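You operate a simulated robot arm through the tools that you are given. There is no shell and no other tool. Be economical: measure what you need, move in short steps, check, and stop when the job is done.

You are at the controls of a simulated two-armed robot. One attempt, no reset.

## Task
Work the orange sub's freed piston through its stroke and load it for a second push.
Fine: hold the sub to draw the piston to its red band, then press it home; seat of the push frame, stop bar over it.

Only the result counts: the job must be done as asked and must still hold three seconds after the hand-in. Knocking over, shifting, dropping, spilling or breaking anything else fails it.

## Robot
Two 7-joint arms with two-finger parallel grippers on one trunk, on a base that drives. Base frame: it is fixed to the floor where the robot stands at the start and does not move with it; the origin is under the middle of the robot, x ahead of it, y to its left, z up. Readings come in mm, degrees, newtons and seconds.
The left shoulder is at the start at [70, 133, 1251], the right one opposite. With the tool pointing down near the work surface each hand reaches from about 100 to 600 mm from the robot's upright axis, wherever it stands, measured 20 degrees to its own side. Places, roughly: piston of the orange banded sub [500, -200, 800]; piston of the purple banded sub [500, 0, 800]; seat of the push frame [500, -500, 800]; stop bar [600, -500, 1000]. Payload 1.57 kg a hand.
The TCP of each hand is the grasp point between the finger pads, 30 mm short of the fingertips. In the tool frame z runs along the fingers and y along their closing line. Largest opening 80 mm; finger width 17, thickness 12; the body of the gripper, 40 by 82 mm, starts 80 mm behind the TCP.
Orientation is told as [roll, pitch, yaw] about the base's x, y, z axes, in that order, counted from this pose: with the fingers straight down and closing along the base's y, the tool's x points along the base's -x, its y along +y and its z along -z.

## Interface
- The arms move only by the tool send_rows. It takes "left_targets", "right_targets" or both (then of equal length, played together; a hand with none holds still); each is a list of rows, each a list of 7 numbers: the shift along the tool's x, y, z in units of 500 mm (1.0 is 500 mm), then the turn, a rotation vector about the tool's x, y, z in units of 45 degrees (1.0 is 45 degrees), then the gripper command, from -1 (fully open) to 1 (shut), values between in proportion. In form: [[dx, dy, dz, wx, wy, wz, hand], ...]. A call has 1 to 12 rows; each row is the pose to reach, as a shift and turn from the pose commanded when the call began, along the tool's axes at that moment. A call with a number of a shift or a turn outside -1 to 1 is refused whole. Rows are played at 5 a second. More than 50 mm and 8.6 degrees between two rows, or a gripper value outside its range, and nothing of the call is played. Where a pose cannot be reached the arm comes as near as it can. A force on the tool above 50 N (or 10 N above the force at the start of the call, whichever is more), or a blocked arm, ends the call early, and 0.2 s more pass. Each finger travels about 153 mm/s and halts on what it meets, pressing with about 43 N; the grip force reading is that of the motor and also rises with nothing between the fingers. The clock runs only during rows and for 0.2 s after the last one: add rows that repeat a pose to give the fingers time. It gives the time, the measured TCP pose, the force on the tool (base axes), the opening and the grip force at its end, in the units of the frame above (readings bear some noise), with the torque about the TCP (base axes, N m) and any sound that the robot's microphone picked up, and new pictures: "views" is both (left out), scene, wrist or none (wrist: the cameras of the hands that moved).
- Cameras (640 x 400 px; columns grow to the right, rows downward): "scene" is now at [143.4, -25.6, 1479.7]; the picture's right is [-0.27, -0.96, 0.00], its down [-0.61, 0.17, -0.77] and it looks along [0.75, -0.21, -0.63] (base axes); focal length 280 px, centre (320, 200). "left" rides on the left gripper at [72, 7, -122] in its tool frame; the picture's right is [-0.09, 1.00, 0.00], its down [-0.84, -0.08, -0.54] and it looks along [-0.54, -0.05, 0.84] (tool axes); focal length 238 px, centre (320, 200). "right" rides on the right gripper at [72, -7, -122] in its tool frame; the picture's right is [0.09, 1.00, 0.00], its down [-0.84, 0.08, -0.54] and it looks along [-0.54, 0.05, 0.84] (tool axes); focal length 238 px, centre (320, 200). There is no depth. A picture from a camera that has moved, and an enlarged one, comes with that camera's place and axes in the base frame and with its lens. The place of the scene camera against the robot may be out by one fixed shift of up to 18 mm in any direction.
- slide_trunk(by): slides the trunk up (or, below 0, down) by that many mm; the arms and the scene camera ride with it, the base frame stays. It gives what a move gives, with no picture.
- base_move(legs): drives the robot by 1 to 6 legs, each [ahead, left, turn to the left] in mm, mm and degrees, along the robot's own axes; the way and the turn of a leg run together, so that a leg with both is an arc; at most 1500 mm and 180 degrees a leg. The arms and the cameras ride along, it lands a little off, and it stops where it bumps. It gives what a move gives, and a new picture of the scene camera.
- pan_tilt(pan, tilt): turns the head with the scene camera to pan (to the left, within 86 degrees either way) and tilt (down, from -29 to 69), counted from straight ahead of the robot. It gives what a move gives, and a new picture of the scene camera.
- enlarge(camera, box): a new picture of the part [left, top, right, bottom] of that camera's present view, enlarged. It takes no simulated time.
- close_job(): hands the job in; it is judged then, once.

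Go step by step. Nothing tells you exact positions but the pictures and the camera data: compare them with the known pose of the tool, close in by small moves and look again before you grip or let go. The budget is 120 turns and 260 pictures, counting those below and the enlarged ones. Unless the task says otherwise, let go and move clear before handing in, and close with one line.

The tools are called after ">>>" by a JSON object that holds its "api" and its "payload". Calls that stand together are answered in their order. send_rows: Moves the arms, as the interface text tells. Its arguments: {"type":"object","properties":{"left_targets":{"type":"array","items":{"type":"array","items":{"type":"number"}}},"right_targets":{"type":"array","items":{"type":"array","items":{"type":"number"}}},"views":{"type":"string","enum":["both","scene","wrist","none"]}},"required":[]} The other tools are called the same way: slide_trunk (by) slides the trunk up or down; base_move (legs) drives the base; pan_tilt (pan, tilt) turns the head that bears the scene camera; enlarge (camera, box) takes an enlarged picture of a part of a camera's view; close_job () hands the job in.

At the start:

```text
clock: 0.0
left_position: [449.4, 21.1, 1195.3]
left_orientation: [0.1, -0.1, 0.0]
left_force: [0.2, -1.0, -0.4]
left_wrist_torque: [0.02, 0.01, 0.01]
left_width: 80.0
left_grasp_force: 0.0
right_position: [394.3, -367.7, 1244.6]
right_orientation: [0.0, 0.1, -0.1]
right_force: [0.0, 0.2, -0.6]
right_wrist_torque: [-0.01, 0.01, -0.03]
right_width: 80.1
right_grasp_force: 0.1
trunk travel left (down, up): [-825.0, 115.0]
robot x, y, heading: [0.1, -3.6, 0.0]
head pan, tilt: [-15.5, 39.3]
```

scene: 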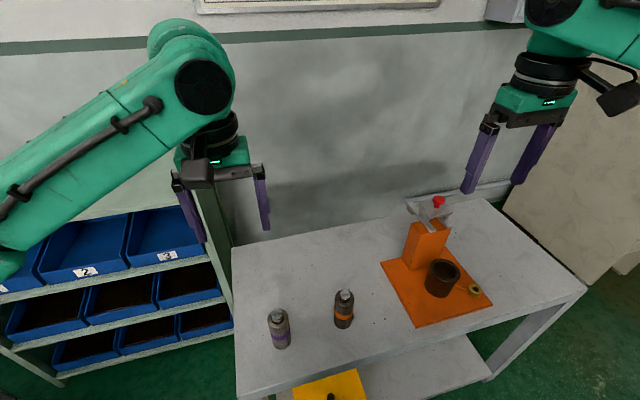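
right: 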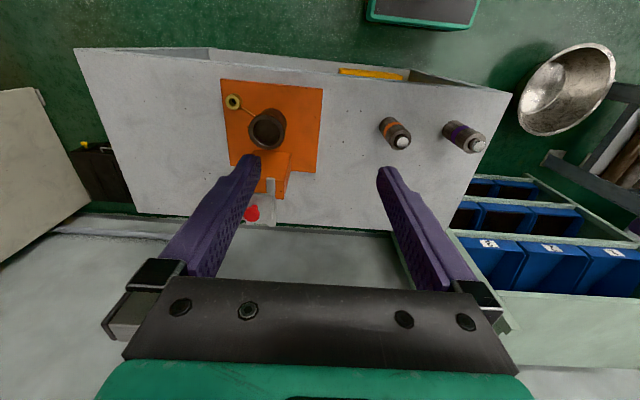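
left: 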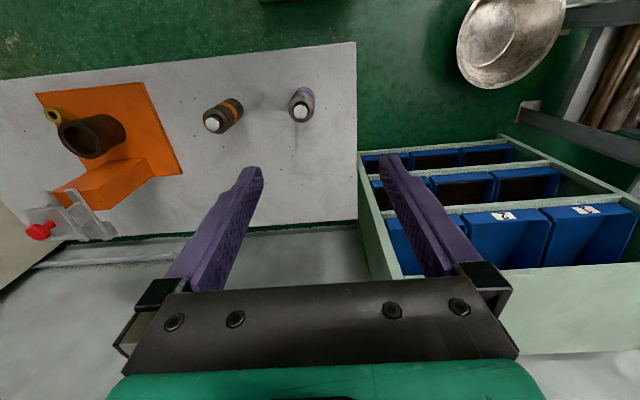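

I see two syringe-like subs standing on the table, with the push frame (orange base, cup seat, post with a stop bar and red knob) to the right. I'll enlarge the views first to see the details.

>>> {"api": "enlarge", "payload": {"camera": "scene", "box": [370, 180, 510, 330]}}

>>> {"api": "enlarge", "payload": {"camera": "scene", "box": [250, 270, 370, 360]}}

>>> {"api": "enlarge", "payload": {"camera": "right", "box": [200, 60, 500, 240]}}

```text
2.67 times, centred on (440, 255) of scene
camera zoom: at [143.4, -25.6, 1479.7], right [-0.27, -0.96, 0.0], down [-0.61, 0.17, -0.77], along [0.75, -0.21, -0.63], focal length 746 px, centre (0, 53)
```

zoom: 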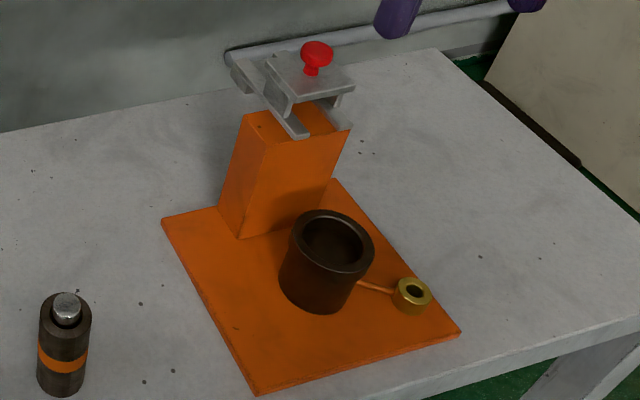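

```text
4.44 times, centred on (310, 315) of scene
camera zoom: at [143.4, -25.6, 1479.7], right [-0.27, -0.96, 0.0], down [-0.61, 0.17, -0.77], along [0.75, -0.21, -0.63], focal length 1244 px, centre (364, -311)
```

zoom: 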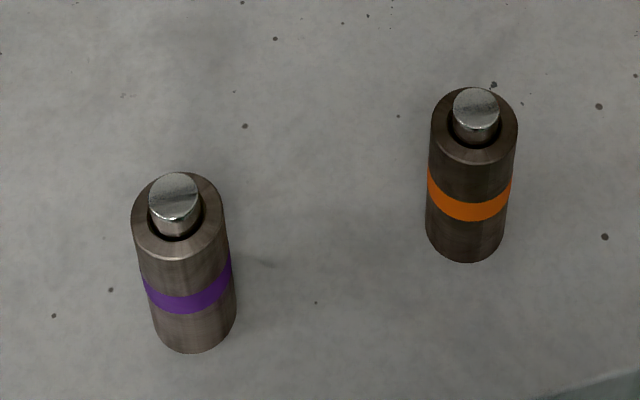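

```text
2.13 times, centred on (350, 150) of right
camera zoom: at [322.4, -375.4, 1366.8], right [-0.09, 1.0, 0.0], down [0.84, 0.08, 0.54], along [0.54, 0.05, -0.84], focal length 508 px, centre (256, 307)
```

zoom: 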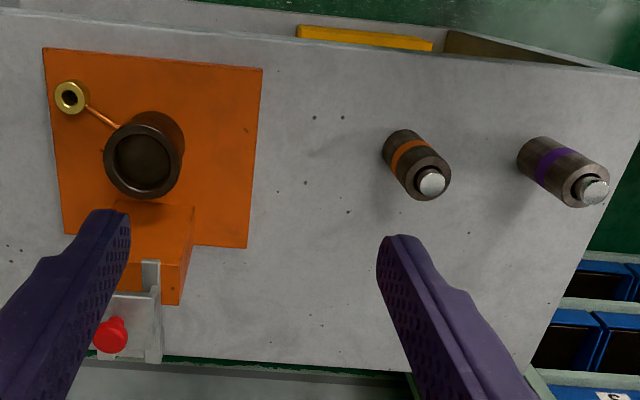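

The orange sub stands near [525, -200], and the stop bar is retracted behind the cup. I'll bring the right hand over the orange sub for a closer look and start pitching the left hand forward.

>>> {"api": "send_rows", "payload": {"right_targets": [[-0.012, 0.056, 0.078, 0, 0, 0, -1], [-0.024, 0.112, 0.156, 0, 0, 0, -1], [-0.036, 0.168, 0.235, 0, 0, 0, -1], [-0.048, 0.224, 0.313, 0, 0, 0, -1], [-0.06, 0.28, 0.39, 0, 0, 0, -1], [-0.072, 0.336, 0.47, 0, 0, 0, -1]], "left_targets": [[0.08, 0.02, 0, 0, -0.16, 0, -1], [0.16, 0.04, 0, 0, -0.33, 0, -1], [0.24, 0.06, 0, 0, -0.5, 0, -1], [0.3, 0.08, 0, 0, -0.66, 0, -1], [0.3, 0.1, 0, 0, -0.83, 0, -1], [0.3, 0.12, 0, 0, -1, 0, -1]]}}

```text
clock: 1.4
left_position: [341.7, 15.5, 1270.5]
left_orientation: [0.2, -44.8, -0.1]
left_force: [-0.3, 0.4, 1.6]
left_wrist_torque: [-0.02, -0.01, -0.02]
left_width: 80.0
left_grasp_force: 0.1
left hand out of reach, approached as far as the arm can: row 3, 4, 5, 6
right_position: [429.3, -202.4, 1009.6]
right_orientation: [0.2, 0.1, 0.0]
right_force: [-0.5, 0.1, -0.8]
right_wrist_torque: [0.03, -0.02, 0.0]
right_width: 79.9
right_grasp_force: 0.1
trunk travel left (down, up): [-825.0, 115.0]
robot x, y, heading: [3.0, 0.0, 0.2]
head pan, tilt: [-15.5, 39.3]
camera scene: at [142.5, -26.5, 1479.9], right [-0.27, -0.96, 0.0], down [-0.61, 0.17, -0.77], along [0.75, -0.21, -0.63], focal length 280 px, centre (320, 200)
camera right: at [357.2, -208.2, 1131.6], right [-0.09, 1.0, 0.0], down [0.84, 0.08, 0.54], along [0.54, 0.05, -0.84], focal length 238 px, centre (320, 200)
camera left: at [205.9, 23.1, 1306.8], right [0.07, 1.0, 0.07], down [0.21, -0.08, 0.97], along [0.97, -0.05, -0.22], focal length 238 px, centre (320, 200)
```

scene: 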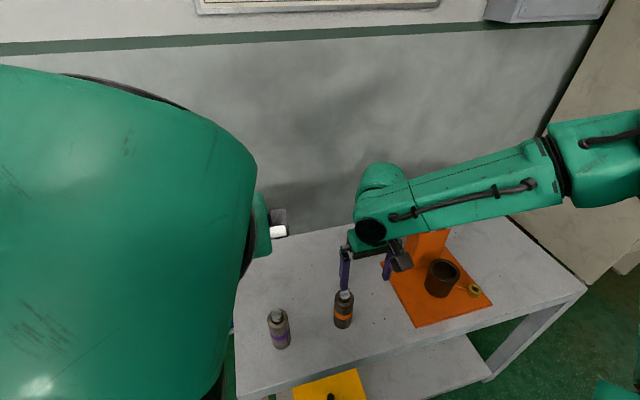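
right: 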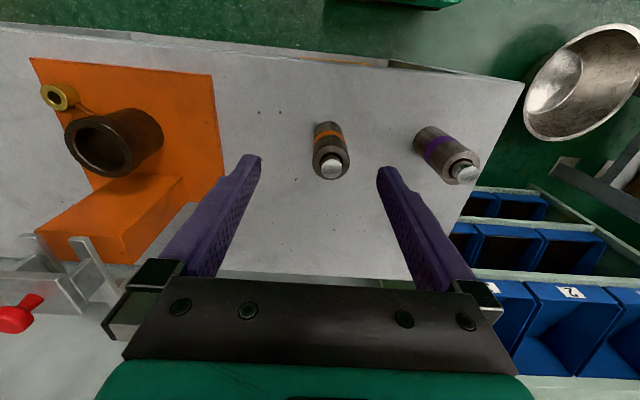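
left: 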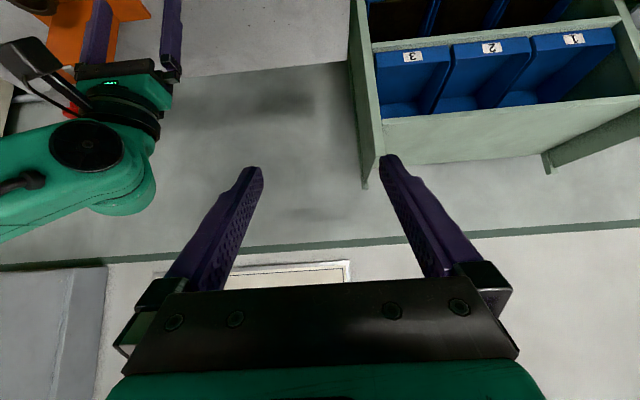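

The sub looks about 45 mm wide and perhaps 110 mm tall, but the height is still uncertain. I'll enlarge the wrist view.

>>> {"api": "enlarge", "payload": {"camera": "right", "box": [280, 100, 380, 200]}}

>>> {"api": "enlarge", "payload": {"camera": "right", "box": [0, 40, 240, 340]}}

```text
4.00 times, centred on (330, 150) of right
camera zoom: at [357.2, -208.2, 1131.6], right [-0.09, 1.0, 0.0], down [0.84, 0.08, 0.54], along [0.54, 0.05, -0.84], focal length 953 px, centre (280, 400)
```

zoom: 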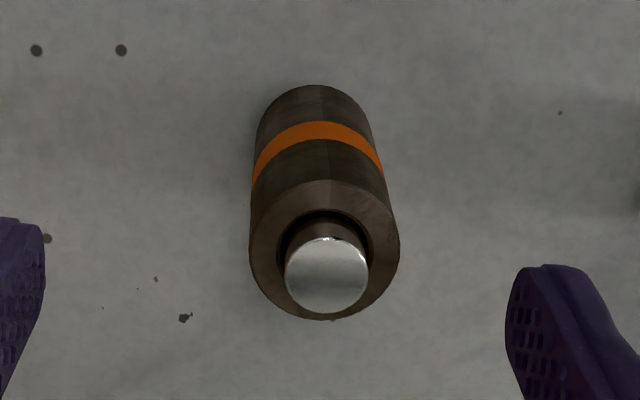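

```text
1.33 times, centred on (120, 190) of right
camera zoom: at [357.2, -208.2, 1131.6], right [-0.09, 1.0, 0.0], down [0.84, 0.08, 0.54], along [0.54, 0.05, -0.84], focal length 318 px, centre (587, 213)
```

zoom: 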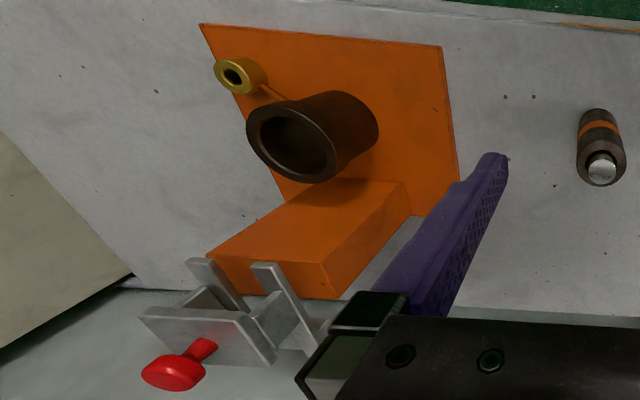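

Estimate: sub body about 46 mm wide, axis near (478, -184), body top about z 859, piston top about z 873. I'll lower the left hand at a 60° forward pitch, raise the right hand a little, then drive sideways to centre on the sub.

>>> {"api": "send_rows", "payload": {"right_targets": [[0, 0, -0.03, 0, 0, 0, -1], [0, 0, -0.06, 0, 0, 0, -1], [0, 0, -0.09, 0, 0, 0, -1], [0, 0, -0.12, 0, 0, 0, -1], [0, 0, -0.14, 0, 0, 0, -1], [0, 0, -0.16, 0, 0, 0, -1]], "left_targets": [[0.055, -0.005, 0.073, 0, -0.05, 0, -1], [0.11, -0.01, 0.145, 0, -0.1, 0, -1], [0.165, -0.015, 0.218, 0, -0.15, 0, -1], [0.22, -0.02, 0.29, 0, -0.21, 0, -1], [0.275, -0.025, 0.363, 0, -0.27, 0, -1], [0.328, -0.03, 0.436, 0, -0.333, 0, -1]], "views": "scene"}}

```text
clock: 2.8
left_position: [386.6, 1.4, 1009.3]
left_orientation: [0.4, -60.9, -0.3]
left_force: [-2.5, 0.5, -3.0]
left_wrist_torque: [0.04, -0.42, 0.05]
left_width: 80.0
left_grasp_force: 0.0
left hand out of reach, approached as far as the arm can: row 1, 2, 3, 4
right_position: [432.9, -199.2, 1088.3]
right_orientation: [-0.1, 0.2, -0.1]
right_force: [1.1, 0.1, 0.2]
right_wrist_torque: [-0.01, 0.02, 0.02]
right_width: 80.0
right_grasp_force: 0.0
trunk travel left (down, up): [-825.0, 115.0]
robot x, y, heading: [-2.9, 3.7, 0.2]
head pan, tilt: [-15.5, 39.3]
camera scene: at [145.6, -24.1, 1479.2], right [-0.27, -0.96, 0.0], down [-0.61, 0.17, -0.77], along [0.74, -0.21, -0.63], focal length 280 px, centre (320, 200)
```

scene: 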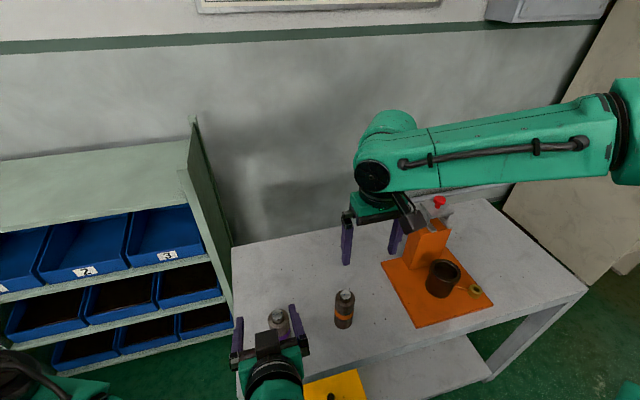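

Both hands are clear of everything, so I'll drive 180 mm to the right to centre on the sub.

>>> {"api": "base_move", "payload": {"legs": [[0, -180, 0]]}}

>>> {"api": "enlarge", "payload": {"camera": "left", "box": [0, 0, 640, 400]}}

>>> {"api": "enlarge", "payload": {"camera": "right", "box": [0, 0, 640, 400]}}

```text
clock: 4.3
left_position: [380.5, -175.7, 1004.1]
left_orientation: [-0.1, -59.9, 0.4]
left_force: [-0.2, 0.2, -0.5]
left_wrist_torque: [-0.03, 0.0, 0.0]
left_width: 80.0
left_grasp_force: 0.0
right_position: [430.9, -375.1, 1090.9]
right_orientation: [-0.1, -0.1, 0.0]
right_force: [0.8, 0.4, -0.2]
right_wrist_torque: [-0.02, 0.01, 0.0]
right_width: 79.9
right_grasp_force: 0.2
trunk travel left (down, up): [-825.0, 115.0]
robot x, y, heading: [0.7, -178.4, -0.1]
head pan, tilt: [-15.5, 39.3]
camera scene: at [143.4, -201.0, 1479.8], right [-0.26, -0.96, 0.0], down [-0.61, 0.17, -0.77], along [0.75, -0.21, -0.63], focal length 280 px, centre (320, 200)
```

scene: 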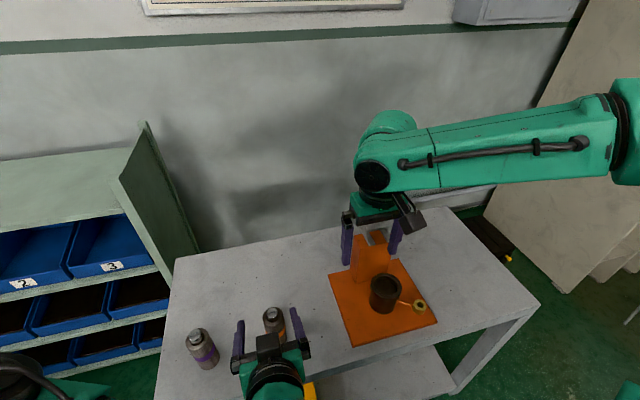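

```text
1.00 times, centred on (320, 200) of left
camera zoom: at [239.5, -168.6, 1002.8], right [0.04, 1.0, 0.08], down [-0.05, -0.08, 1.0], along [1.0, -0.05, 0.05], focal length 238 px, centre (320, 200)
```

zoom: 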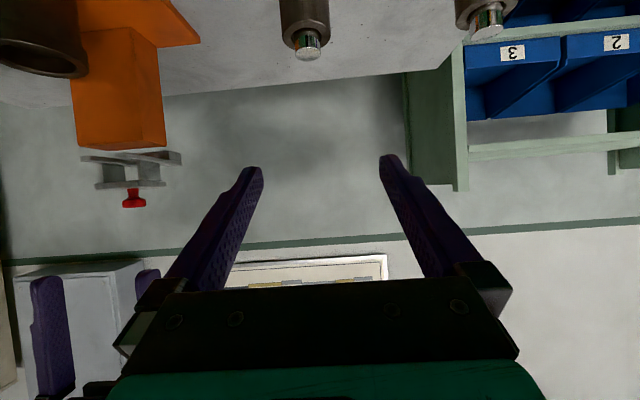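

```text
1.00 times, centred on (320, 200) of right
camera zoom: at [359.0, -382.5, 1212.2], right [-0.09, 1.0, 0.0], down [0.84, 0.08, 0.54], along [0.54, 0.05, -0.84], focal length 238 px, centre (320, 200)
```

zoom: 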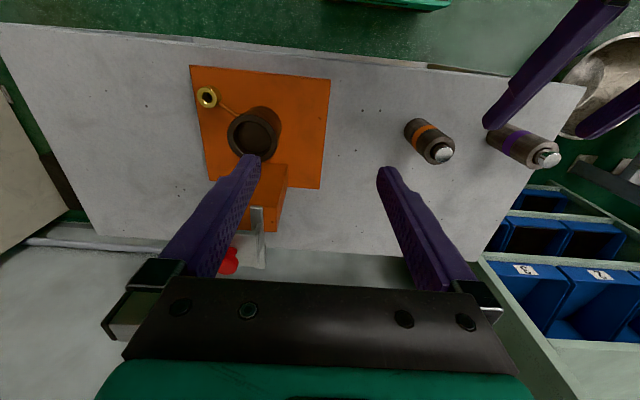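

The left camera agrees: piston near (475, -181), top about z 868. I'll lower the left hand to a pre-grasp just in front of the sub.

>>> {"api": "send_rows", "payload": {"left_targets": [[0.064, -0.003, 0.033, 0, 0, 0, -1], [0.128, -0.006, 0.067, 0, 0, 0, -1], [0.192, -0.009, 0.1, 0, 0, 0, -1], [0.255, -0.012, 0.134, 0, 0, 0, -1]]}}

>>> {"api": "enlarge", "payload": {"camera": "right", "box": [160, 60, 340, 290]}}

```text
clock: 5.3
left_position: [375.4, -183.0, 858.8]
left_orientation: [0.2, -59.9, 0.0]
left_force: [0.4, -0.4, -0.6]
left_wrist_torque: [0.0, 0.02, 0.0]
left_width: 79.9
left_grasp_force: 0.0
right_position: [430.0, -377.1, 1090.3]
right_orientation: [0.0, 0.0, 0.1]
right_force: [0.0, 0.5, -0.4]
right_wrist_torque: [-0.01, -0.03, -0.03]
right_width: 80.2
right_grasp_force: 0.0
trunk travel left (down, up): [-825.0, 115.0]
robot x, y, heading: [-5.6, -181.1, -0.0]
head pan, tilt: [-15.5, 39.3]
camera scene: at [143.0, -204.0, 1479.8], right [-0.27, -0.96, 0.0], down [-0.61, 0.17, -0.77], along [0.75, -0.21, -0.63], focal length 280 px, centre (320, 200)
camera left: at [233.8, -176.6, 858.3], right [0.04, 1.0, 0.08], down [-0.05, -0.08, 1.0], along [1.0, -0.05, 0.05], focal length 238 px, centre (320, 200)
```

scene: 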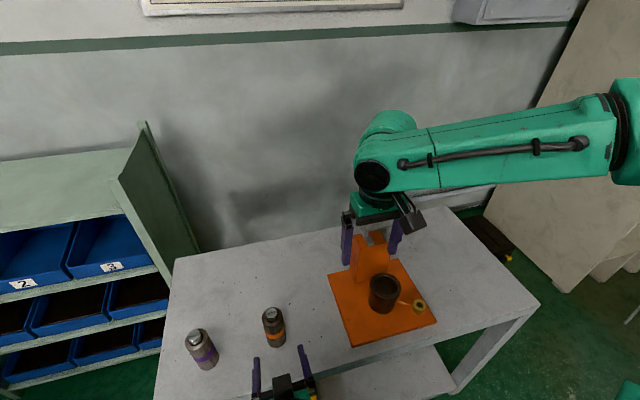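
left: 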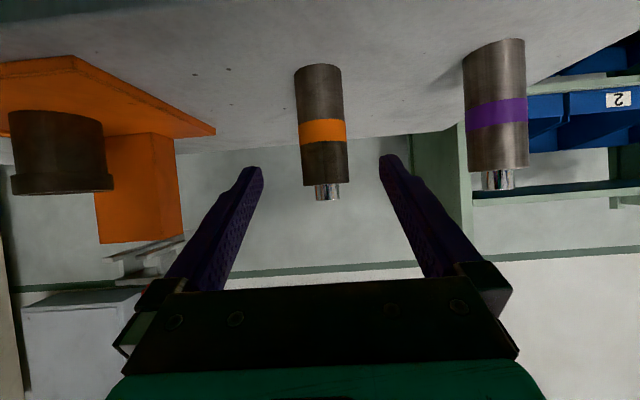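

```text
1.74 times, centred on (250, 175) of right
camera zoom: at [358.6, -384.9, 1211.9], right [-0.09, 1.0, 0.0], down [0.84, 0.08, 0.54], along [0.54, 0.05, -0.84], focal length 414 px, centre (442, 244)
```

zoom: 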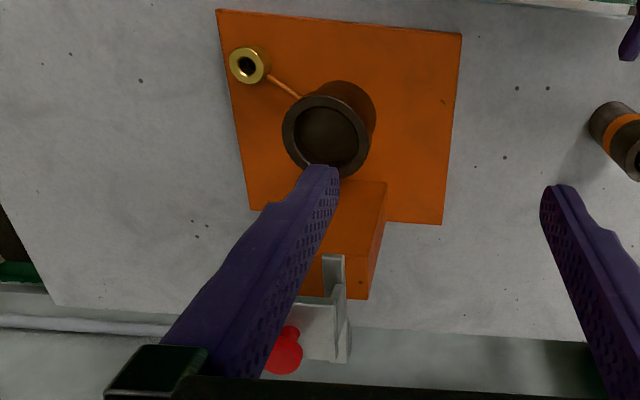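

The side view puts the sub at y≈-183, body top about z 856 and piston tip about z 869. I'll advance the left fingers around the body and bring the right hand above the piston.

>>> {"api": "send_rows", "payload": {"left_targets": [[0, -0.001, 0.04, 0, 0, 0, -1], [0, -0.001, 0.08, 0, 0, 0, -1], [0, -0.001, 0.12, 0, 0, 0, -1], [0, -0.001, 0.16, 0, 0, 0, -1], [0, -0.001, 0.2, 0, 0, 0, -1], [0, -0.001, 0.234, 0, 0, 0, -1]], "right_targets": [[-0.015, 0.065, 0.03, 0, 0, 0, -1], [-0.03, 0.13, 0.06, 0, 0, 0, -1], [-0.045, 0.195, 0.09, 0, 0, 0, -0.6], [-0.06, 0.26, 0.12, 0, 0, 0, -0.3], [-0.075, 0.325, 0.15, 0, 0, 0, -0.1], [-0.092, 0.388, 0.18, 0, 0, 0, 0]]}}

```text
clock: 6.7
left_position: [478.4, -184.8, 800.9]
left_orientation: [0.2, -59.9, 0.1]
left_force: [0.1, -0.9, 0.1]
left_wrist_torque: [-0.02, -0.01, 0.01]
left_width: 80.0
left_grasp_force: 0.0
right_position: [431.9, -254.8, 1026.5]
right_orientation: [0.1, -0.2, 0.1]
right_force: [0.1, -0.4, -0.7]
right_wrist_torque: [-0.03, 0.0, 0.04]
right_width: 40.0
right_grasp_force: 0.0
right hand out of reach, approached as far as the arm can: row 4, 5, 6
trunk travel left (down, up): [-825.0, 115.0]
robot x, y, heading: [1.0, -177.7, 0.2]
head pan, tilt: [-15.5, 39.3]
camera scene: at [144.3, -204.8, 1479.6], right [-0.27, -0.96, 0.0], down [-0.61, 0.17, -0.77], along [0.75, -0.2, -0.63], focal length 280 px, centre (320, 200)
camera right: at [360.1, -262.1, 1148.3], right [-0.09, 1.0, 0.0], down [0.84, 0.08, 0.54], along [0.54, 0.05, -0.84], focal length 238 px, centre (320, 200)
camera left: at [335.7, -176.7, 799.7], right [0.04, 1.0, 0.08], down [-0.05, -0.08, 1.0], along [1.0, -0.05, 0.05], focal length 238 px, centre (320, 200)
```

scene: 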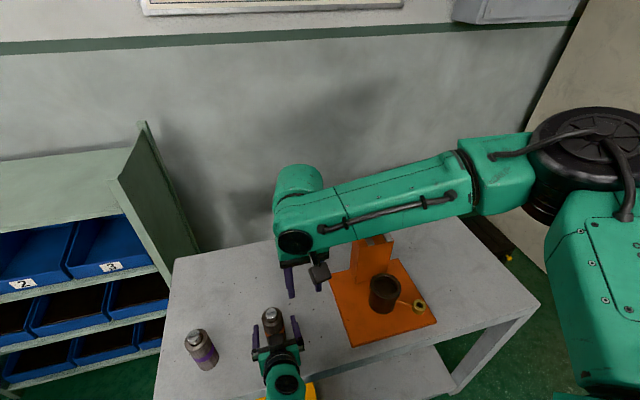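
right: 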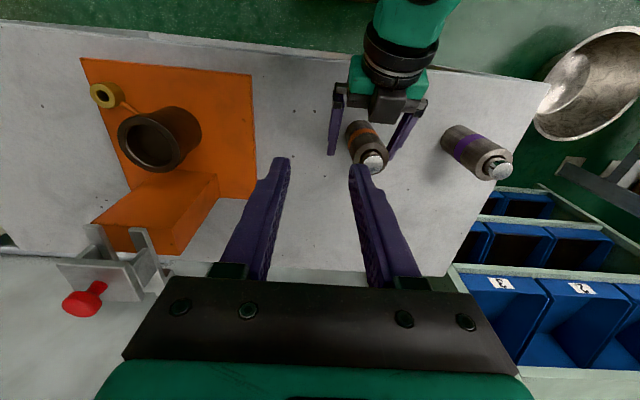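
left: 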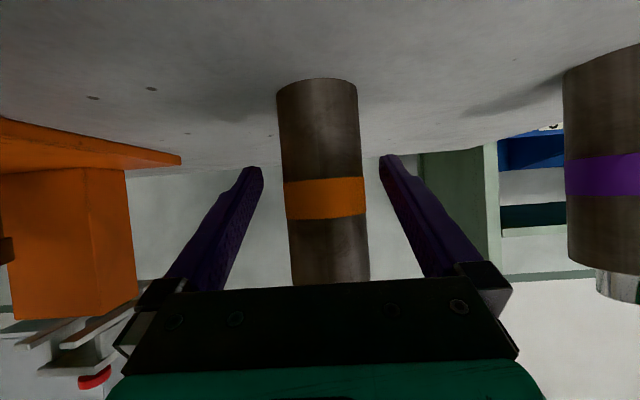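

The left fingers straddle the sub well. The right arm stalled short of its target, so I'll probe its reach with a sideways then forward move.

>>> {"api": "send_rows", "payload": {"right_targets": [[0, 0.05, 0.01, 0, 0, 0, 0], [0, 0.1, 0.02, 0, 0, 0, 0], [0, 0.144, 0.03, 0, 0, 0, 0], [-0.03, 0.144, 0.04, 0, 0, 0, 0], [-0.06, 0.144, 0.05, 0, 0, 0, 0], [-0.088, 0.144, 0.06, 0, 0, 0, 0]], "views": "none"}}

```text
clock: 8.1
left_position: [477.2, -184.8, 801.2]
left_orientation: [0.2, -60.0, 0.1]
left_force: [1.2, 0.0, -0.8]
left_wrist_torque: [0.0, 0.01, 0.01]
left_width: 80.2
left_grasp_force: 0.1
right_position: [431.2, -252.9, 1027.3]
right_orientation: [0.1, -0.1, 0.1]
right_force: [-0.2, -1.1, 0.1]
right_wrist_torque: [0.03, 0.01, 0.01]
right_width: 39.7
right_grasp_force: 0.1
right hand out of reach, approached as far as the arm can: row 1, 2, 3, 4, 5, 6
trunk travel left (down, up): [-825.0, 115.0]
robot x, y, heading: [1.0, -179.9, 0.1]
head pan, tilt: [-15.5, 39.3]
```

>>> {"api": "send_rows", "payload": {"right_targets": [[0, 0, 0, 0, 0, 0.18, 0], [0, 0, 0, 0, 0, 0.36, 0], [0, 0, 0, 0, 0, 0.54, 0], [0, 0.05, 0, 0, 0, 0.72, 0], [0, 0.1, 0, 0, 0, 0.9, 0], [0, 0.14, 0, 0, 0, 1, 0]], "views": "none"}}

```text
clock: 9.5
left_position: [476.9, -184.2, 801.6]
left_orientation: [0.1, -60.0, 0.0]
left_force: [0.0, 0.7, -1.0]
left_wrist_torque: [0.0, -0.04, 0.0]
left_width: 80.0
left_grasp_force: 0.0
right_position: [405.7, -233.7, 1043.2]
right_orientation: [0.1, 0.0, -45.0]
right_force: [-0.7, -0.1, -0.1]
right_wrist_torque: [0.01, 0.0, -0.03]
right_width: 40.0
right_grasp_force: 0.0
right hand out of reach, approached as far as the arm can: row 4, 5, 6
trunk travel left (down, up): [-825.0, 115.0]
robot x, y, heading: [-0.4, -178.5, 0.3]
head pan, tilt: [-15.5, 39.3]
```

The right shoulder seems limited in reaching across the centreline. I'll back the left hand out, square up the right hand, and shift the base left so the sub is about 90 mm to the robot's right.

>>> {"api": "send_rows", "payload": {"left_targets": [[0, 0, -0.04, 0, 0, 0, -1], [0, 0, -0.08, 0, 0, 0, -1], [0, 0, -0.12, 0, 0, 0, -1], [0, 0, -0.16, 0, 0, 0, -1], [0, 0, -0.2, 0, 0, 0, -1], [0, 0, -0.25, 0, 0, 0, -1]], "right_targets": [[0, 0, 0, 0, 0, -0.17, 0], [0, 0, 0, 0, 0, -0.34, 0], [0, 0, 0, 0, 0, -0.51, 0], [0, 0, 0, 0, 0, -0.68, 0], [0, 0, 0, 0, 0, -0.85, 0], [0, 0, 0, 0, 0, -1, 0]], "views": "none"}}

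>>> {"api": "base_move", "payload": {"legs": [[0, 85, 0]]}}

```text
clock: 10.9
left_position: [367.3, -186.1, 864.6]
left_orientation: [0.0, -60.1, 0.1]
left_force: [-0.6, 0.4, 0.5]
left_wrist_torque: [0.02, -0.01, -0.01]
left_width: 80.0
left_grasp_force: 0.2
right_position: [405.5, -233.9, 1043.7]
right_orientation: [0.2, -0.1, 0.3]
right_force: [-0.3, -0.2, 0.2]
right_wrist_torque: [0.01, -0.02, -0.03]
right_width: 40.1
right_grasp_force: 0.1
trunk travel left (down, up): [-825.0, 115.0]
robot x, y, heading: [0.6, -178.3, 0.3]
head pan, tilt: [-15.5, 39.3]
```

```text
clock: 12.0
left_position: [368.2, -102.0, 863.2]
left_orientation: [0.3, -60.0, -0.1]
left_force: [-0.2, 0.2, 0.0]
left_wrist_torque: [0.0, 0.02, -0.01]
left_width: 79.9
left_grasp_force: 0.0
right_position: [406.0, -152.8, 1043.4]
right_orientation: [0.1, -0.1, 0.1]
right_force: [-1.0, -0.1, -0.6]
right_wrist_torque: [0.0, -0.01, -0.05]
right_width: 40.0
right_grasp_force: 0.1
trunk travel left (down, up): [-825.0, 115.0]
robot x, y, heading: [0.1, -95.0, -0.0]
head pan, tilt: [-15.5, 39.3]
camera scene: at [143.4, -122.9, 1479.7], right [-0.27, -0.96, 0.0], down [-0.61, 0.17, -0.77], along [0.75, -0.2, -0.63], focal length 280 px, centre (320, 200)
```

scene: 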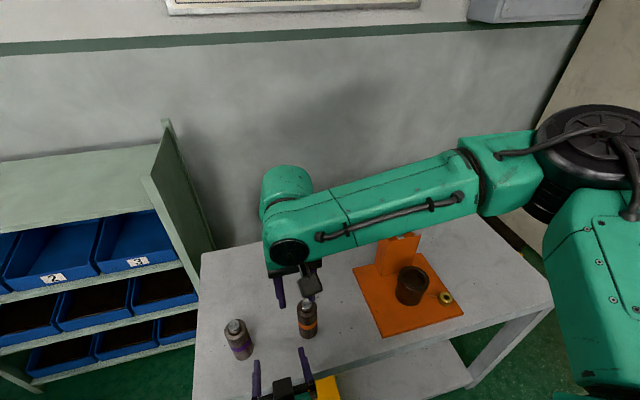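

>>> {"api": "send_rows", "payload": {"left_targets": [[-0.003, -0.024, 0.006, 0.16, 0, 0.093, -1], [-0.006, -0.048, 0.013, 0.32, 0, 0.185, -1], [-0.009, -0.072, 0.02, 0.481, 0, 0.278, -1], [-0.009, -0.072, 0.02, 0.481, 0, 0.278, -1]], "right_targets": [[-0.047, -0.02, 0.035, 0, 0, 0, 0], [-0.094, -0.04, 0.07, 0, 0, 0, 0], [-0.142, -0.06, 0.106, 0, 0, 0, 0], [-0.142, -0.06, 0.106, 0, 0, 0, 0]]}}

```text
clock: 13.0
left_position: [378.8, -135.6, 863.9]
left_orientation: [0.1, -60.0, -25.1]
left_force: [0.5, -0.5, 0.1]
left_wrist_torque: [-0.02, 0.02, 0.0]
left_width: 80.0
left_grasp_force: 0.1
right_position: [460.8, -202.0, 1001.2]
right_orientation: [0.2, -0.1, 0.1]
right_force: [0.4, -0.5, -0.2]
right_wrist_torque: [0.03, 0.01, 0.0]
right_width: 40.0
right_grasp_force: 0.1
right hand out of reach, approached as far as the arm can: row 1, 2, 3, 4
trunk travel left (down, up): [-825.0, 115.0]
robot x, y, heading: [-0.3, -95.3, 0.2]
head pan, tilt: [-15.5, 39.3]
camera scene: at [143.1, -120.6, 1479.7], right [-0.27, -0.96, 0.0], down [-0.61, 0.17, -0.77], along [0.75, -0.21, -0.63], focal length 280 px, centre (320, 200)
camera right: at [387.3, -210.2, 1123.3], right [-0.09, 1.0, 0.0], down [0.84, 0.08, 0.54], along [0.54, 0.05, -0.84], focal length 238 px, centre (320, 200)
camera left: at [254.1, -69.1, 861.1], right [0.46, 0.88, 0.08], down [-0.08, -0.05, 1.0], along [0.88, -0.47, 0.05], focal length 238 px, centre (320, 200)
```

scene: 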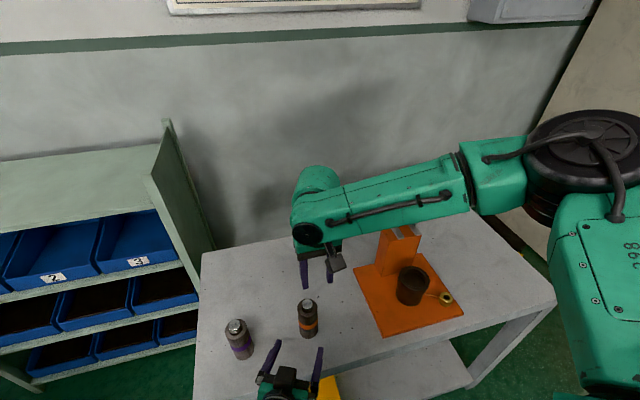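
right: 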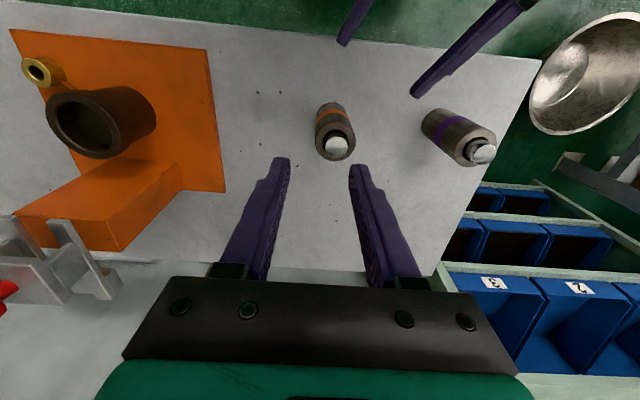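
left: 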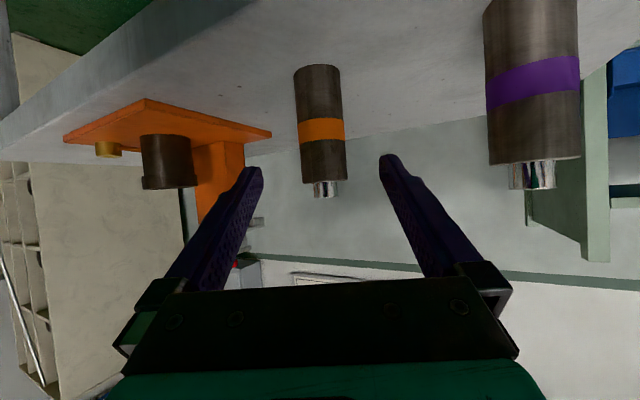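

The right hand is still limited here. A right hand with its fingers closing along x and tilted in from the right still puts the pads parallel to the piston and needs less crossing, so I'll turn it that way.

>>> {"api": "send_rows", "payload": {"right_targets": [[0.01, -0.04, 0, 0, 0, 0.17, 0], [0.02, -0.08, 0, 0, 0, 0.34, 0], [0.02, -0.12, 0, 0, 0, 0.51, 0], [0.02, -0.16, 0, 0, 0, 0.68, 0], [0.02, -0.16, 0, 0, 0, 0.85, 0], [0.02, -0.16, 0, 0, 0, 1, 0]], "views": "none"}}

>>> {"api": "send_rows", "payload": {"right_targets": [[0, 0, 0, 0, 0, 0.17, 0], [0, 0, 0, 0, 0, 0.34, 0], [0, 0, 0, 0, 0, 0.51, 0], [0, 0, 0, 0, 0, 0.68, 0], [0, 0, 0, 0, 0, 0.85, 0], [0, 0, 0, 0, 0, 1, 0]], "views": "none"}}

>>> {"api": "send_rows", "payload": {"right_targets": [[0, 0, 0, 0, 0.17, 0, 0], [0, 0, 0, 0, 0.34, 0, 0], [0, 0, 0, 0, 0.51, 0, 0], [0, 0, 0, 0, 0.667, 0, 0], [0, 0, 0, 0, 0.78, 0, 0]]}}

```text
clock: 14.4
left_position: [379.2, -135.0, 861.7]
left_orientation: [0.0, -60.1, -24.8]
left_force: [-0.5, -0.9, 0.5]
left_wrist_torque: [-0.03, -0.01, 0.0]
left_width: 80.1
left_grasp_force: 0.0
right_position: [450.0, -280.8, 1002.1]
right_orientation: [0.1, 0.0, -45.0]
right_force: [-0.6, 0.0, 0.6]
right_wrist_torque: [0.04, -0.03, -0.01]
right_width: 39.8
right_grasp_force: 0.2
trunk travel left (down, up): [-825.0, 115.0]
robot x, y, heading: [2.2, -92.6, -0.0]
head pan, tilt: [-15.5, 39.3]
```

```text
clock: 15.8
left_position: [379.3, -137.1, 862.7]
left_orientation: [0.0, -60.0, -25.0]
left_force: [0.1, 0.3, 0.6]
left_wrist_torque: [0.04, 0.02, -0.01]
left_width: 80.2
left_grasp_force: 0.1
right_position: [450.9, -280.5, 1002.5]
right_orientation: [0.1, 0.1, -90.1]
right_force: [-0.4, -0.5, 0.0]
right_wrist_torque: [-0.03, -0.02, 0.01]
right_width: 40.2
right_grasp_force: 0.0
trunk travel left (down, up): [-825.0, 115.0]
robot x, y, heading: [-0.6, -94.4, 0.2]
head pan, tilt: [-15.5, 39.3]
```

```text
clock: 17.0
left_position: [379.3, -135.4, 862.6]
left_orientation: [0.1, -60.0, -24.9]
left_force: [-0.1, -0.9, -0.6]
left_wrist_torque: [0.04, -0.01, 0.01]
left_width: 79.8
left_grasp_force: 0.1
right_position: [448.9, -280.9, 999.9]
right_orientation: [0.1, 35.2, -89.9]
right_force: [-0.6, -0.5, -0.6]
right_wrist_torque: [-0.01, 0.01, 0.01]
right_width: 39.9
right_grasp_force: 0.0
trunk travel left (down, up): [-825.0, 115.0]
robot x, y, heading: [-0.5, -95.0, 0.1]
head pan, tilt: [-15.5, 39.3]
camera scene: at [143.5, -120.4, 1479.7], right [-0.27, -0.96, 0.0], down [-0.61, 0.17, -0.77], along [0.75, -0.21, -0.63], focal length 280 px, centre (320, 200)
camera right: at [443.1, -294.2, 1142.2], right [1.0, 0.08, 0.05], down [0.08, -1.0, -0.04], along [0.05, 0.04, -1.0], focal length 238 px, centre (320, 200)
```

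scene: 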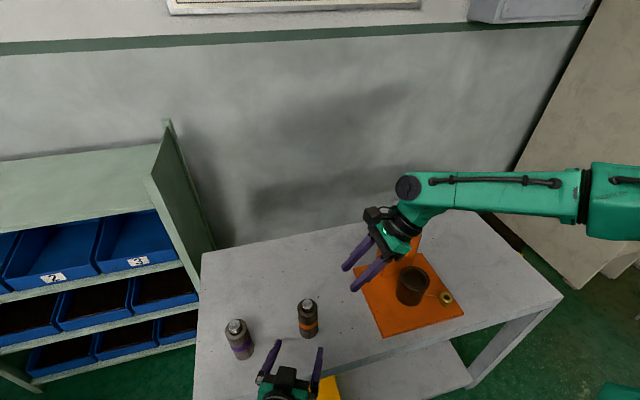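
right: 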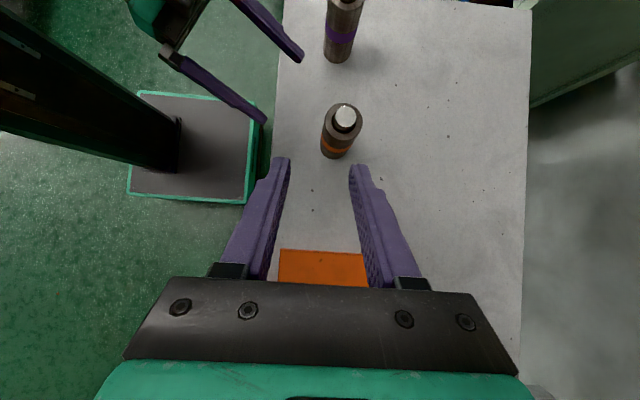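

The right camera now looks straight down and puts the piston at (479, -183). I'll advance the left hand along its axis around the body, then close it.

>>> {"api": "send_rows", "payload": {"left_targets": [[0, 0, 0.05, 0, 0, 0, -1], [0, 0, 0.1, 0, 0, 0, -1], [0, 0, 0.15, 0, 0, 0, -1], [0, 0, 0.2, 0, 0, 0, -1], [0, 0, 0.253, 0, 0, 0, -1], [0, 0, 0.253, 0, 0, 0, -1]], "right_targets": [[0, 0, 0, 0, 0, 0, 0], [0, 0, 0, 0, 0, 0, 0], [0, 0, 0, 0, 0, 0, 0], [0, 0, 0, 0, 0, 0, 0], [0, 0, 0, 0, 0, 0, 0], [0, 0, 0, 0, 0, 0, 0]], "views": "wrist"}}

```text
clock: 18.4
left_position: [478.7, -183.6, 800.2]
left_orientation: [0.0, -60.0, -24.8]
left_force: [-0.3, 1.1, 1.0]
left_wrist_torque: [-0.03, -0.01, 0.01]
left_width: 79.7
left_grasp_force: 0.1
right_position: [449.3, -280.1, 1001.4]
right_orientation: [0.1, 35.2, -90.0]
right_force: [-0.1, 0.0, -0.5]
right_wrist_torque: [0.04, -0.03, 0.0]
right_width: 40.0
right_grasp_force: 0.1
trunk travel left (down, up): [-825.0, 115.0]
robot x, y, heading: [-0.3, -96.3, 0.2]
head pan, tilt: [-15.5, 39.3]
camera right: at [442.6, -293.2, 1142.5], right [1.0, 0.08, 0.05], down [0.08, -1.0, -0.04], along [0.05, 0.04, -1.0], focal length 238 px, centre (320, 200)
camera left: at [352.9, -116.0, 797.9], right [0.46, 0.88, 0.08], down [-0.08, -0.05, 1.0], along [0.88, -0.46, 0.05], focal length 238 px, centre (320, 200)
```

right: 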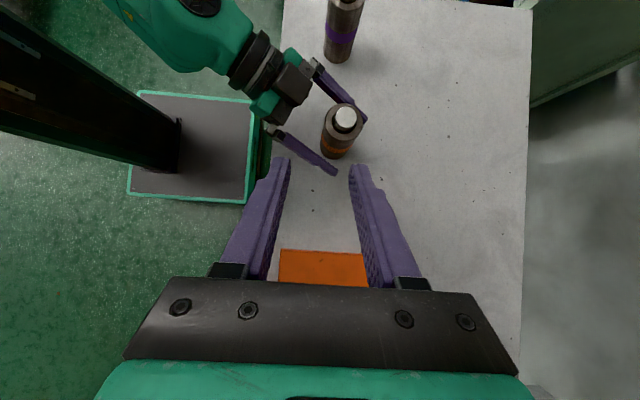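
left: 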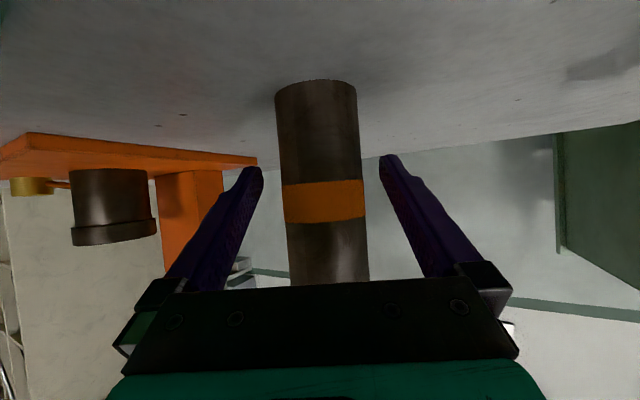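

The body is centred between the left fingers. I'll close the left hand and bring the right fingers to just above the piston.

>>> {"api": "send_rows", "payload": {"left_targets": [[0, 0, 0, 0, 0, 0, 0], [0, 0, 0, 0, 0, 0, 0.4], [0, 0, 0, 0, 0, 0, 1], [0, 0, 0, 0, 0, 0, 1], [0, 0, 0, 0, 0, 0, 1], [0, 0, 0, 0, 0, 0, 1]], "right_targets": [[0.01, 0.012, 0.042, 0, 0, 0, 0], [0.021, 0.024, 0.084, 0, 0, 0, 0], [0.032, 0.036, 0.126, 0, 0, 0, 0], [0.043, 0.048, 0.168, 0, 0, 0, 0], [0.054, 0.06, 0.212, 0, 0, 0, 0], [0.054, 0.06, 0.212, 0, 0, 0, 0]]}}

```text
clock: 19.8
left_position: [477.4, -182.2, 798.7]
left_orientation: [0.0, -59.9, -24.9]
left_force: [-0.4, -0.2, 3.2]
left_wrist_torque: [-0.12, -0.06, 0.06]
left_width: 47.1
left_grasp_force: 43.5
right_position: [470.3, -203.6, 942.1]
right_orientation: [0.0, 35.3, -89.9]
right_force: [0.3, -0.2, 0.9]
right_wrist_torque: [0.02, -0.03, 0.01]
right_width: 40.0
right_grasp_force: 0.1
right hand out of reach, approached as far as the arm can: row 5, 6
trunk travel left (down, up): [-825.0, 115.0]
robot x, y, heading: [-1.5, -97.7, -0.1]
head pan, tilt: [-15.5, 39.3]
camera scene: at [142.6, -119.7, 1479.8], right [-0.27, -0.96, 0.0], down [-0.61, 0.17, -0.77], along [0.75, -0.21, -0.63], focal length 280 px, centre (320, 200)
camera right: at [462.3, -214.9, 1083.0], right [1.0, 0.08, 0.06], down [0.08, -1.0, -0.04], along [0.05, 0.04, -1.0], focal length 238 px, centre (320, 200)
camera left: at [352.6, -116.1, 798.1], right [0.46, 0.88, 0.08], down [-0.08, -0.05, 1.0], along [0.88, -0.46, 0.05], focal length 238 px, centre (320, 200)
```

scene: 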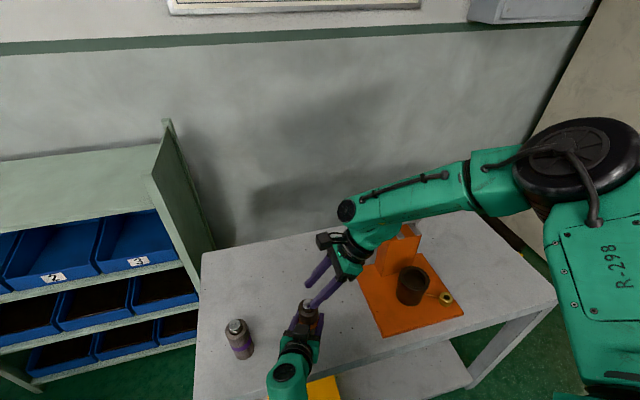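
right: 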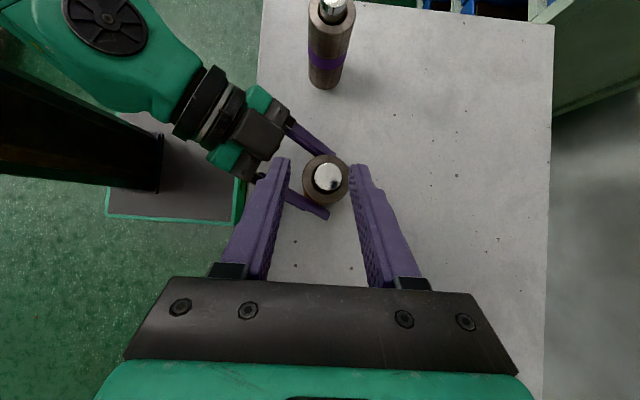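
left: 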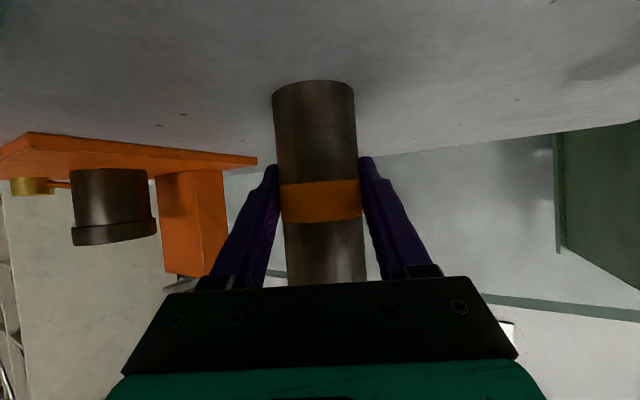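

The sub is firmly held at 47 mm width. The right arm is at its reach edge, so I'll back it off and use the left hand to lift the sub up, right and nearer, where the right hand works comfortably.

>>> {"api": "send_rows", "payload": {"left_targets": [[0, 0, 0, 0, 0, 0, 1], [0, 0, 0, 0, 0, 0, 1], [-0.017, 0, -0.01, 0, 0, 0, 1], [-0.041, -0.027, -0.035, 0, 0, 0, 1], [-0.065, -0.053, -0.06, 0, 0, 0, 1], [-0.089, -0.08, -0.085, 0, 0, 0, 1], [-0.089, -0.08, -0.085, 0, 0, 0, 1]], "right_targets": [[0, 0, -0.08, 0, 0, 0, 0], [0, 0, -0.16, 0, 0, 0, 0], [0, 0, -0.16, 0, 0, 0, 0], [0, 0, -0.16, 0, 0, 0, 0], [0, 0, -0.16, 0, 0, 0, 0], [0, 0, -0.16, 0, 0, 0, 0], [0, 0, -0.16, 0, 0, 0, 0]]}}

```text
clock: 21.6
left_position: [451.2, -179.4, 833.6]
left_orientation: [8.9, -57.6, -33.1]
left_force: [-0.1, 0.3, -7.8]
left_wrist_torque: [0.02, 0.04, 0.02]
left_width: 47.1
left_grasp_force: 43.2
right_position: [471.3, -247.8, 1008.1]
right_orientation: [0.0, 35.2, -89.9]
right_force: [-0.4, 0.0, -0.3]
right_wrist_torque: [0.01, -0.01, -0.03]
right_width: 40.0
right_grasp_force: 0.1
trunk travel left (down, up): [-825.0, 115.0]
robot x, y, heading: [-0.6, -92.6, 0.2]
head pan, tilt: [-15.5, 39.3]
stopped in row 7 (left hand): the arm was blocked; the commanded pose is now the measured one
camera scene: at [144.9, -120.1, 1479.5], right [-0.27, -0.96, 0.0], down [-0.61, 0.17, -0.77], along [0.74, -0.21, -0.63], focal length 280 px, centre (320, 200)
camera right: at [464.3, -260.2, 1148.6], right [1.0, 0.08, 0.05], down [0.08, -1.0, -0.04], along [0.05, 0.04, -1.0], focal length 238 px, centre (320, 200)
camera left: at [326.1, -111.7, 838.2], right [0.47, 0.87, 0.16], down [-0.08, -0.14, 0.99], along [0.88, -0.47, 0.01], focal length 238 px, centre (320, 200)
```

scene: 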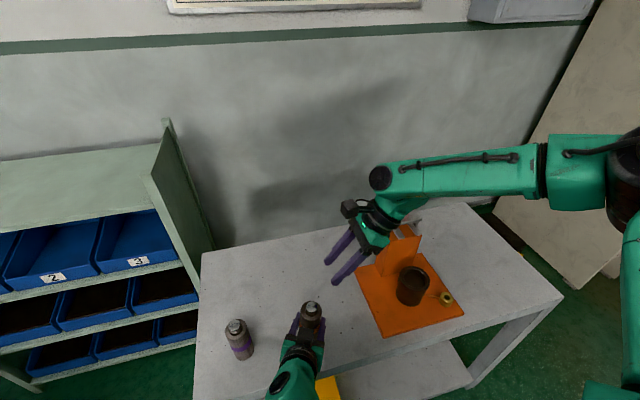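
right: 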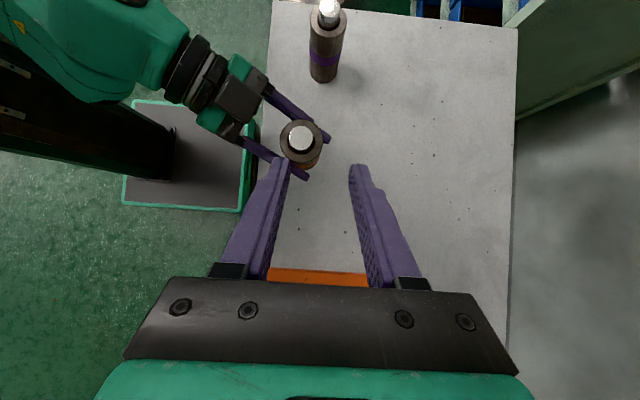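
left: 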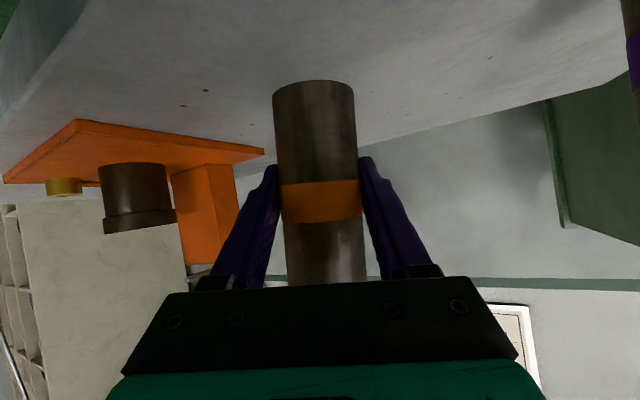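

The left arm hit a limit with the sub about 35 mm off the table and tilted about 5°. I'll lift straight up, slightly left, and level the sub.

>>> {"api": "send_rows", "payload": {"left_targets": [[-0.025, 0.005, -0.017, 0.015, -0.011, -0.021, 1], [-0.05, 0.009, -0.034, 0.03, -0.023, -0.043, 1], [-0.075, 0.014, -0.05, 0.045, -0.035, -0.065, 1], [-0.1, 0.018, -0.067, 0.06, -0.046, -0.086, 1], [-0.1, 0.018, -0.067, 0.06, -0.046, -0.086, 1]]}}

```text
clock: 22.8
left_position: [451.6, -178.1, 897.3]
left_orientation: [-0.2, -60.3, -25.7]
left_force: [-0.2, -0.6, -7.6]
left_wrist_torque: [0.01, -0.01, 0.0]
left_width: 47.4
left_grasp_force: 42.9
right_position: [470.3, -248.1, 1005.8]
right_orientation: [0.0, 35.1, -90.1]
right_force: [-0.4, 0.0, -0.5]
right_wrist_torque: [-0.01, -0.02, 0.0]
right_width: 39.8
right_grasp_force: 0.1
trunk travel left (down, up): [-825.0, 115.0]
robot x, y, heading: [1.2, -91.7, 0.3]
head pan, tilt: [-15.5, 39.3]
camera scene: at [144.9, -120.2, 1479.5], right [-0.27, -0.96, 0.0], down [-0.61, 0.17, -0.77], along [0.74, -0.21, -0.63], focal length 280 px, centre (320, 200)
camera left: at [326.6, -108.0, 895.2], right [0.47, 0.88, 0.08], down [-0.08, -0.04, 1.0], along [0.88, -0.48, 0.05], focal length 238 px, centre (320, 200)
```

scene: 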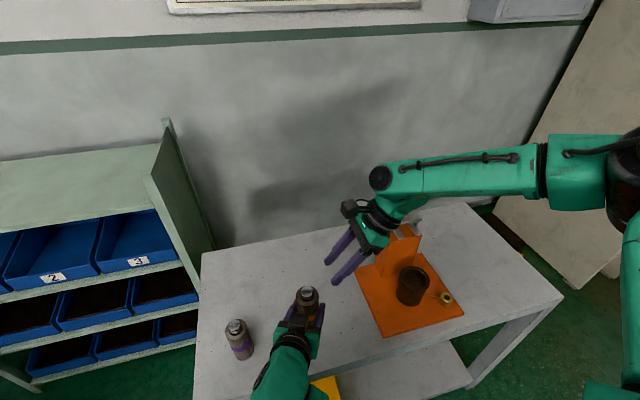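
left: 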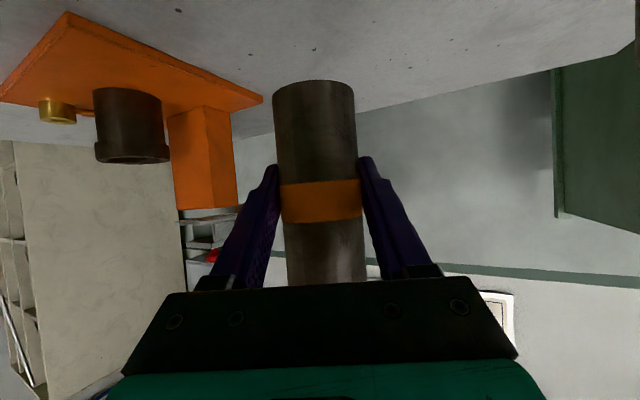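

The sub is level now with its axis near (453, -179) and the piston top about z 967. I'll bring the right hand in directly above the piston.

>>> {"api": "send_rows", "payload": {"right_targets": [[0.03, -0.012, 0.018, 0, 0, 0, 0], [0.06, -0.024, 0.036, 0, 0, 0, 0], [0.097, -0.035, 0.053, 0, 0, 0, 0], [0.097, -0.035, 0.053, 0, 0, 0, 0]]}}

```text
clock: 23.8
left_position: [450.9, -176.8, 897.0]
left_orientation: [-0.1, -60.3, -25.7]
left_force: [0.0, -1.0, -7.2]
left_wrist_torque: [0.04, 0.02, 0.03]
left_width: 47.2
left_grasp_force: 43.4
right_position: [454.2, -194.2, 1014.8]
right_orientation: [0.1, 35.2, -89.9]
right_force: [0.4, -0.7, 0.2]
right_wrist_torque: [-0.01, -0.01, 0.03]
right_width: 39.9
right_grasp_force: 0.2
trunk travel left (down, up): [-825.0, 115.0]
robot x, y, heading: [0.2, -91.8, 0.0]
head pan, tilt: [-15.5, 39.3]
camera scene: at [144.8, -120.5, 1479.6], right [-0.27, -0.96, 0.0], down [-0.61, 0.17, -0.77], along [0.74, -0.21, -0.63], focal length 280 px, centre (320, 200)
camera right: at [447.0, -205.4, 1155.3], right [1.0, 0.08, 0.05], down [0.08, -1.0, -0.04], along [0.05, 0.04, -1.0], focal length 238 px, centre (320, 200)
```

scene: 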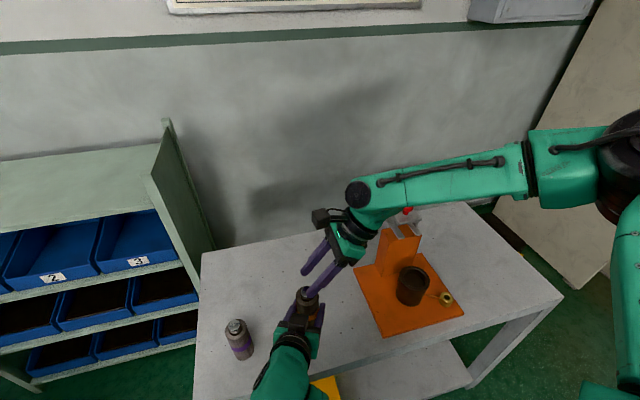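
right: 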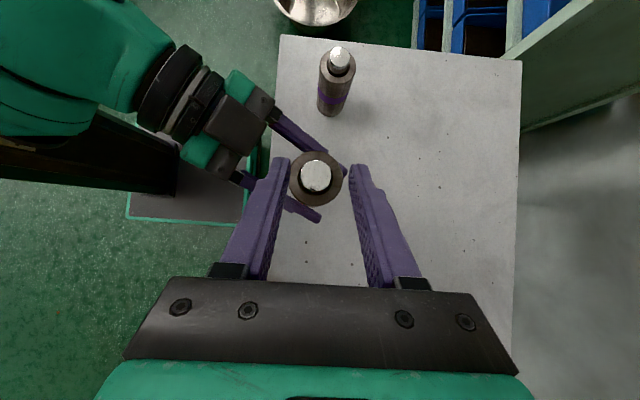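

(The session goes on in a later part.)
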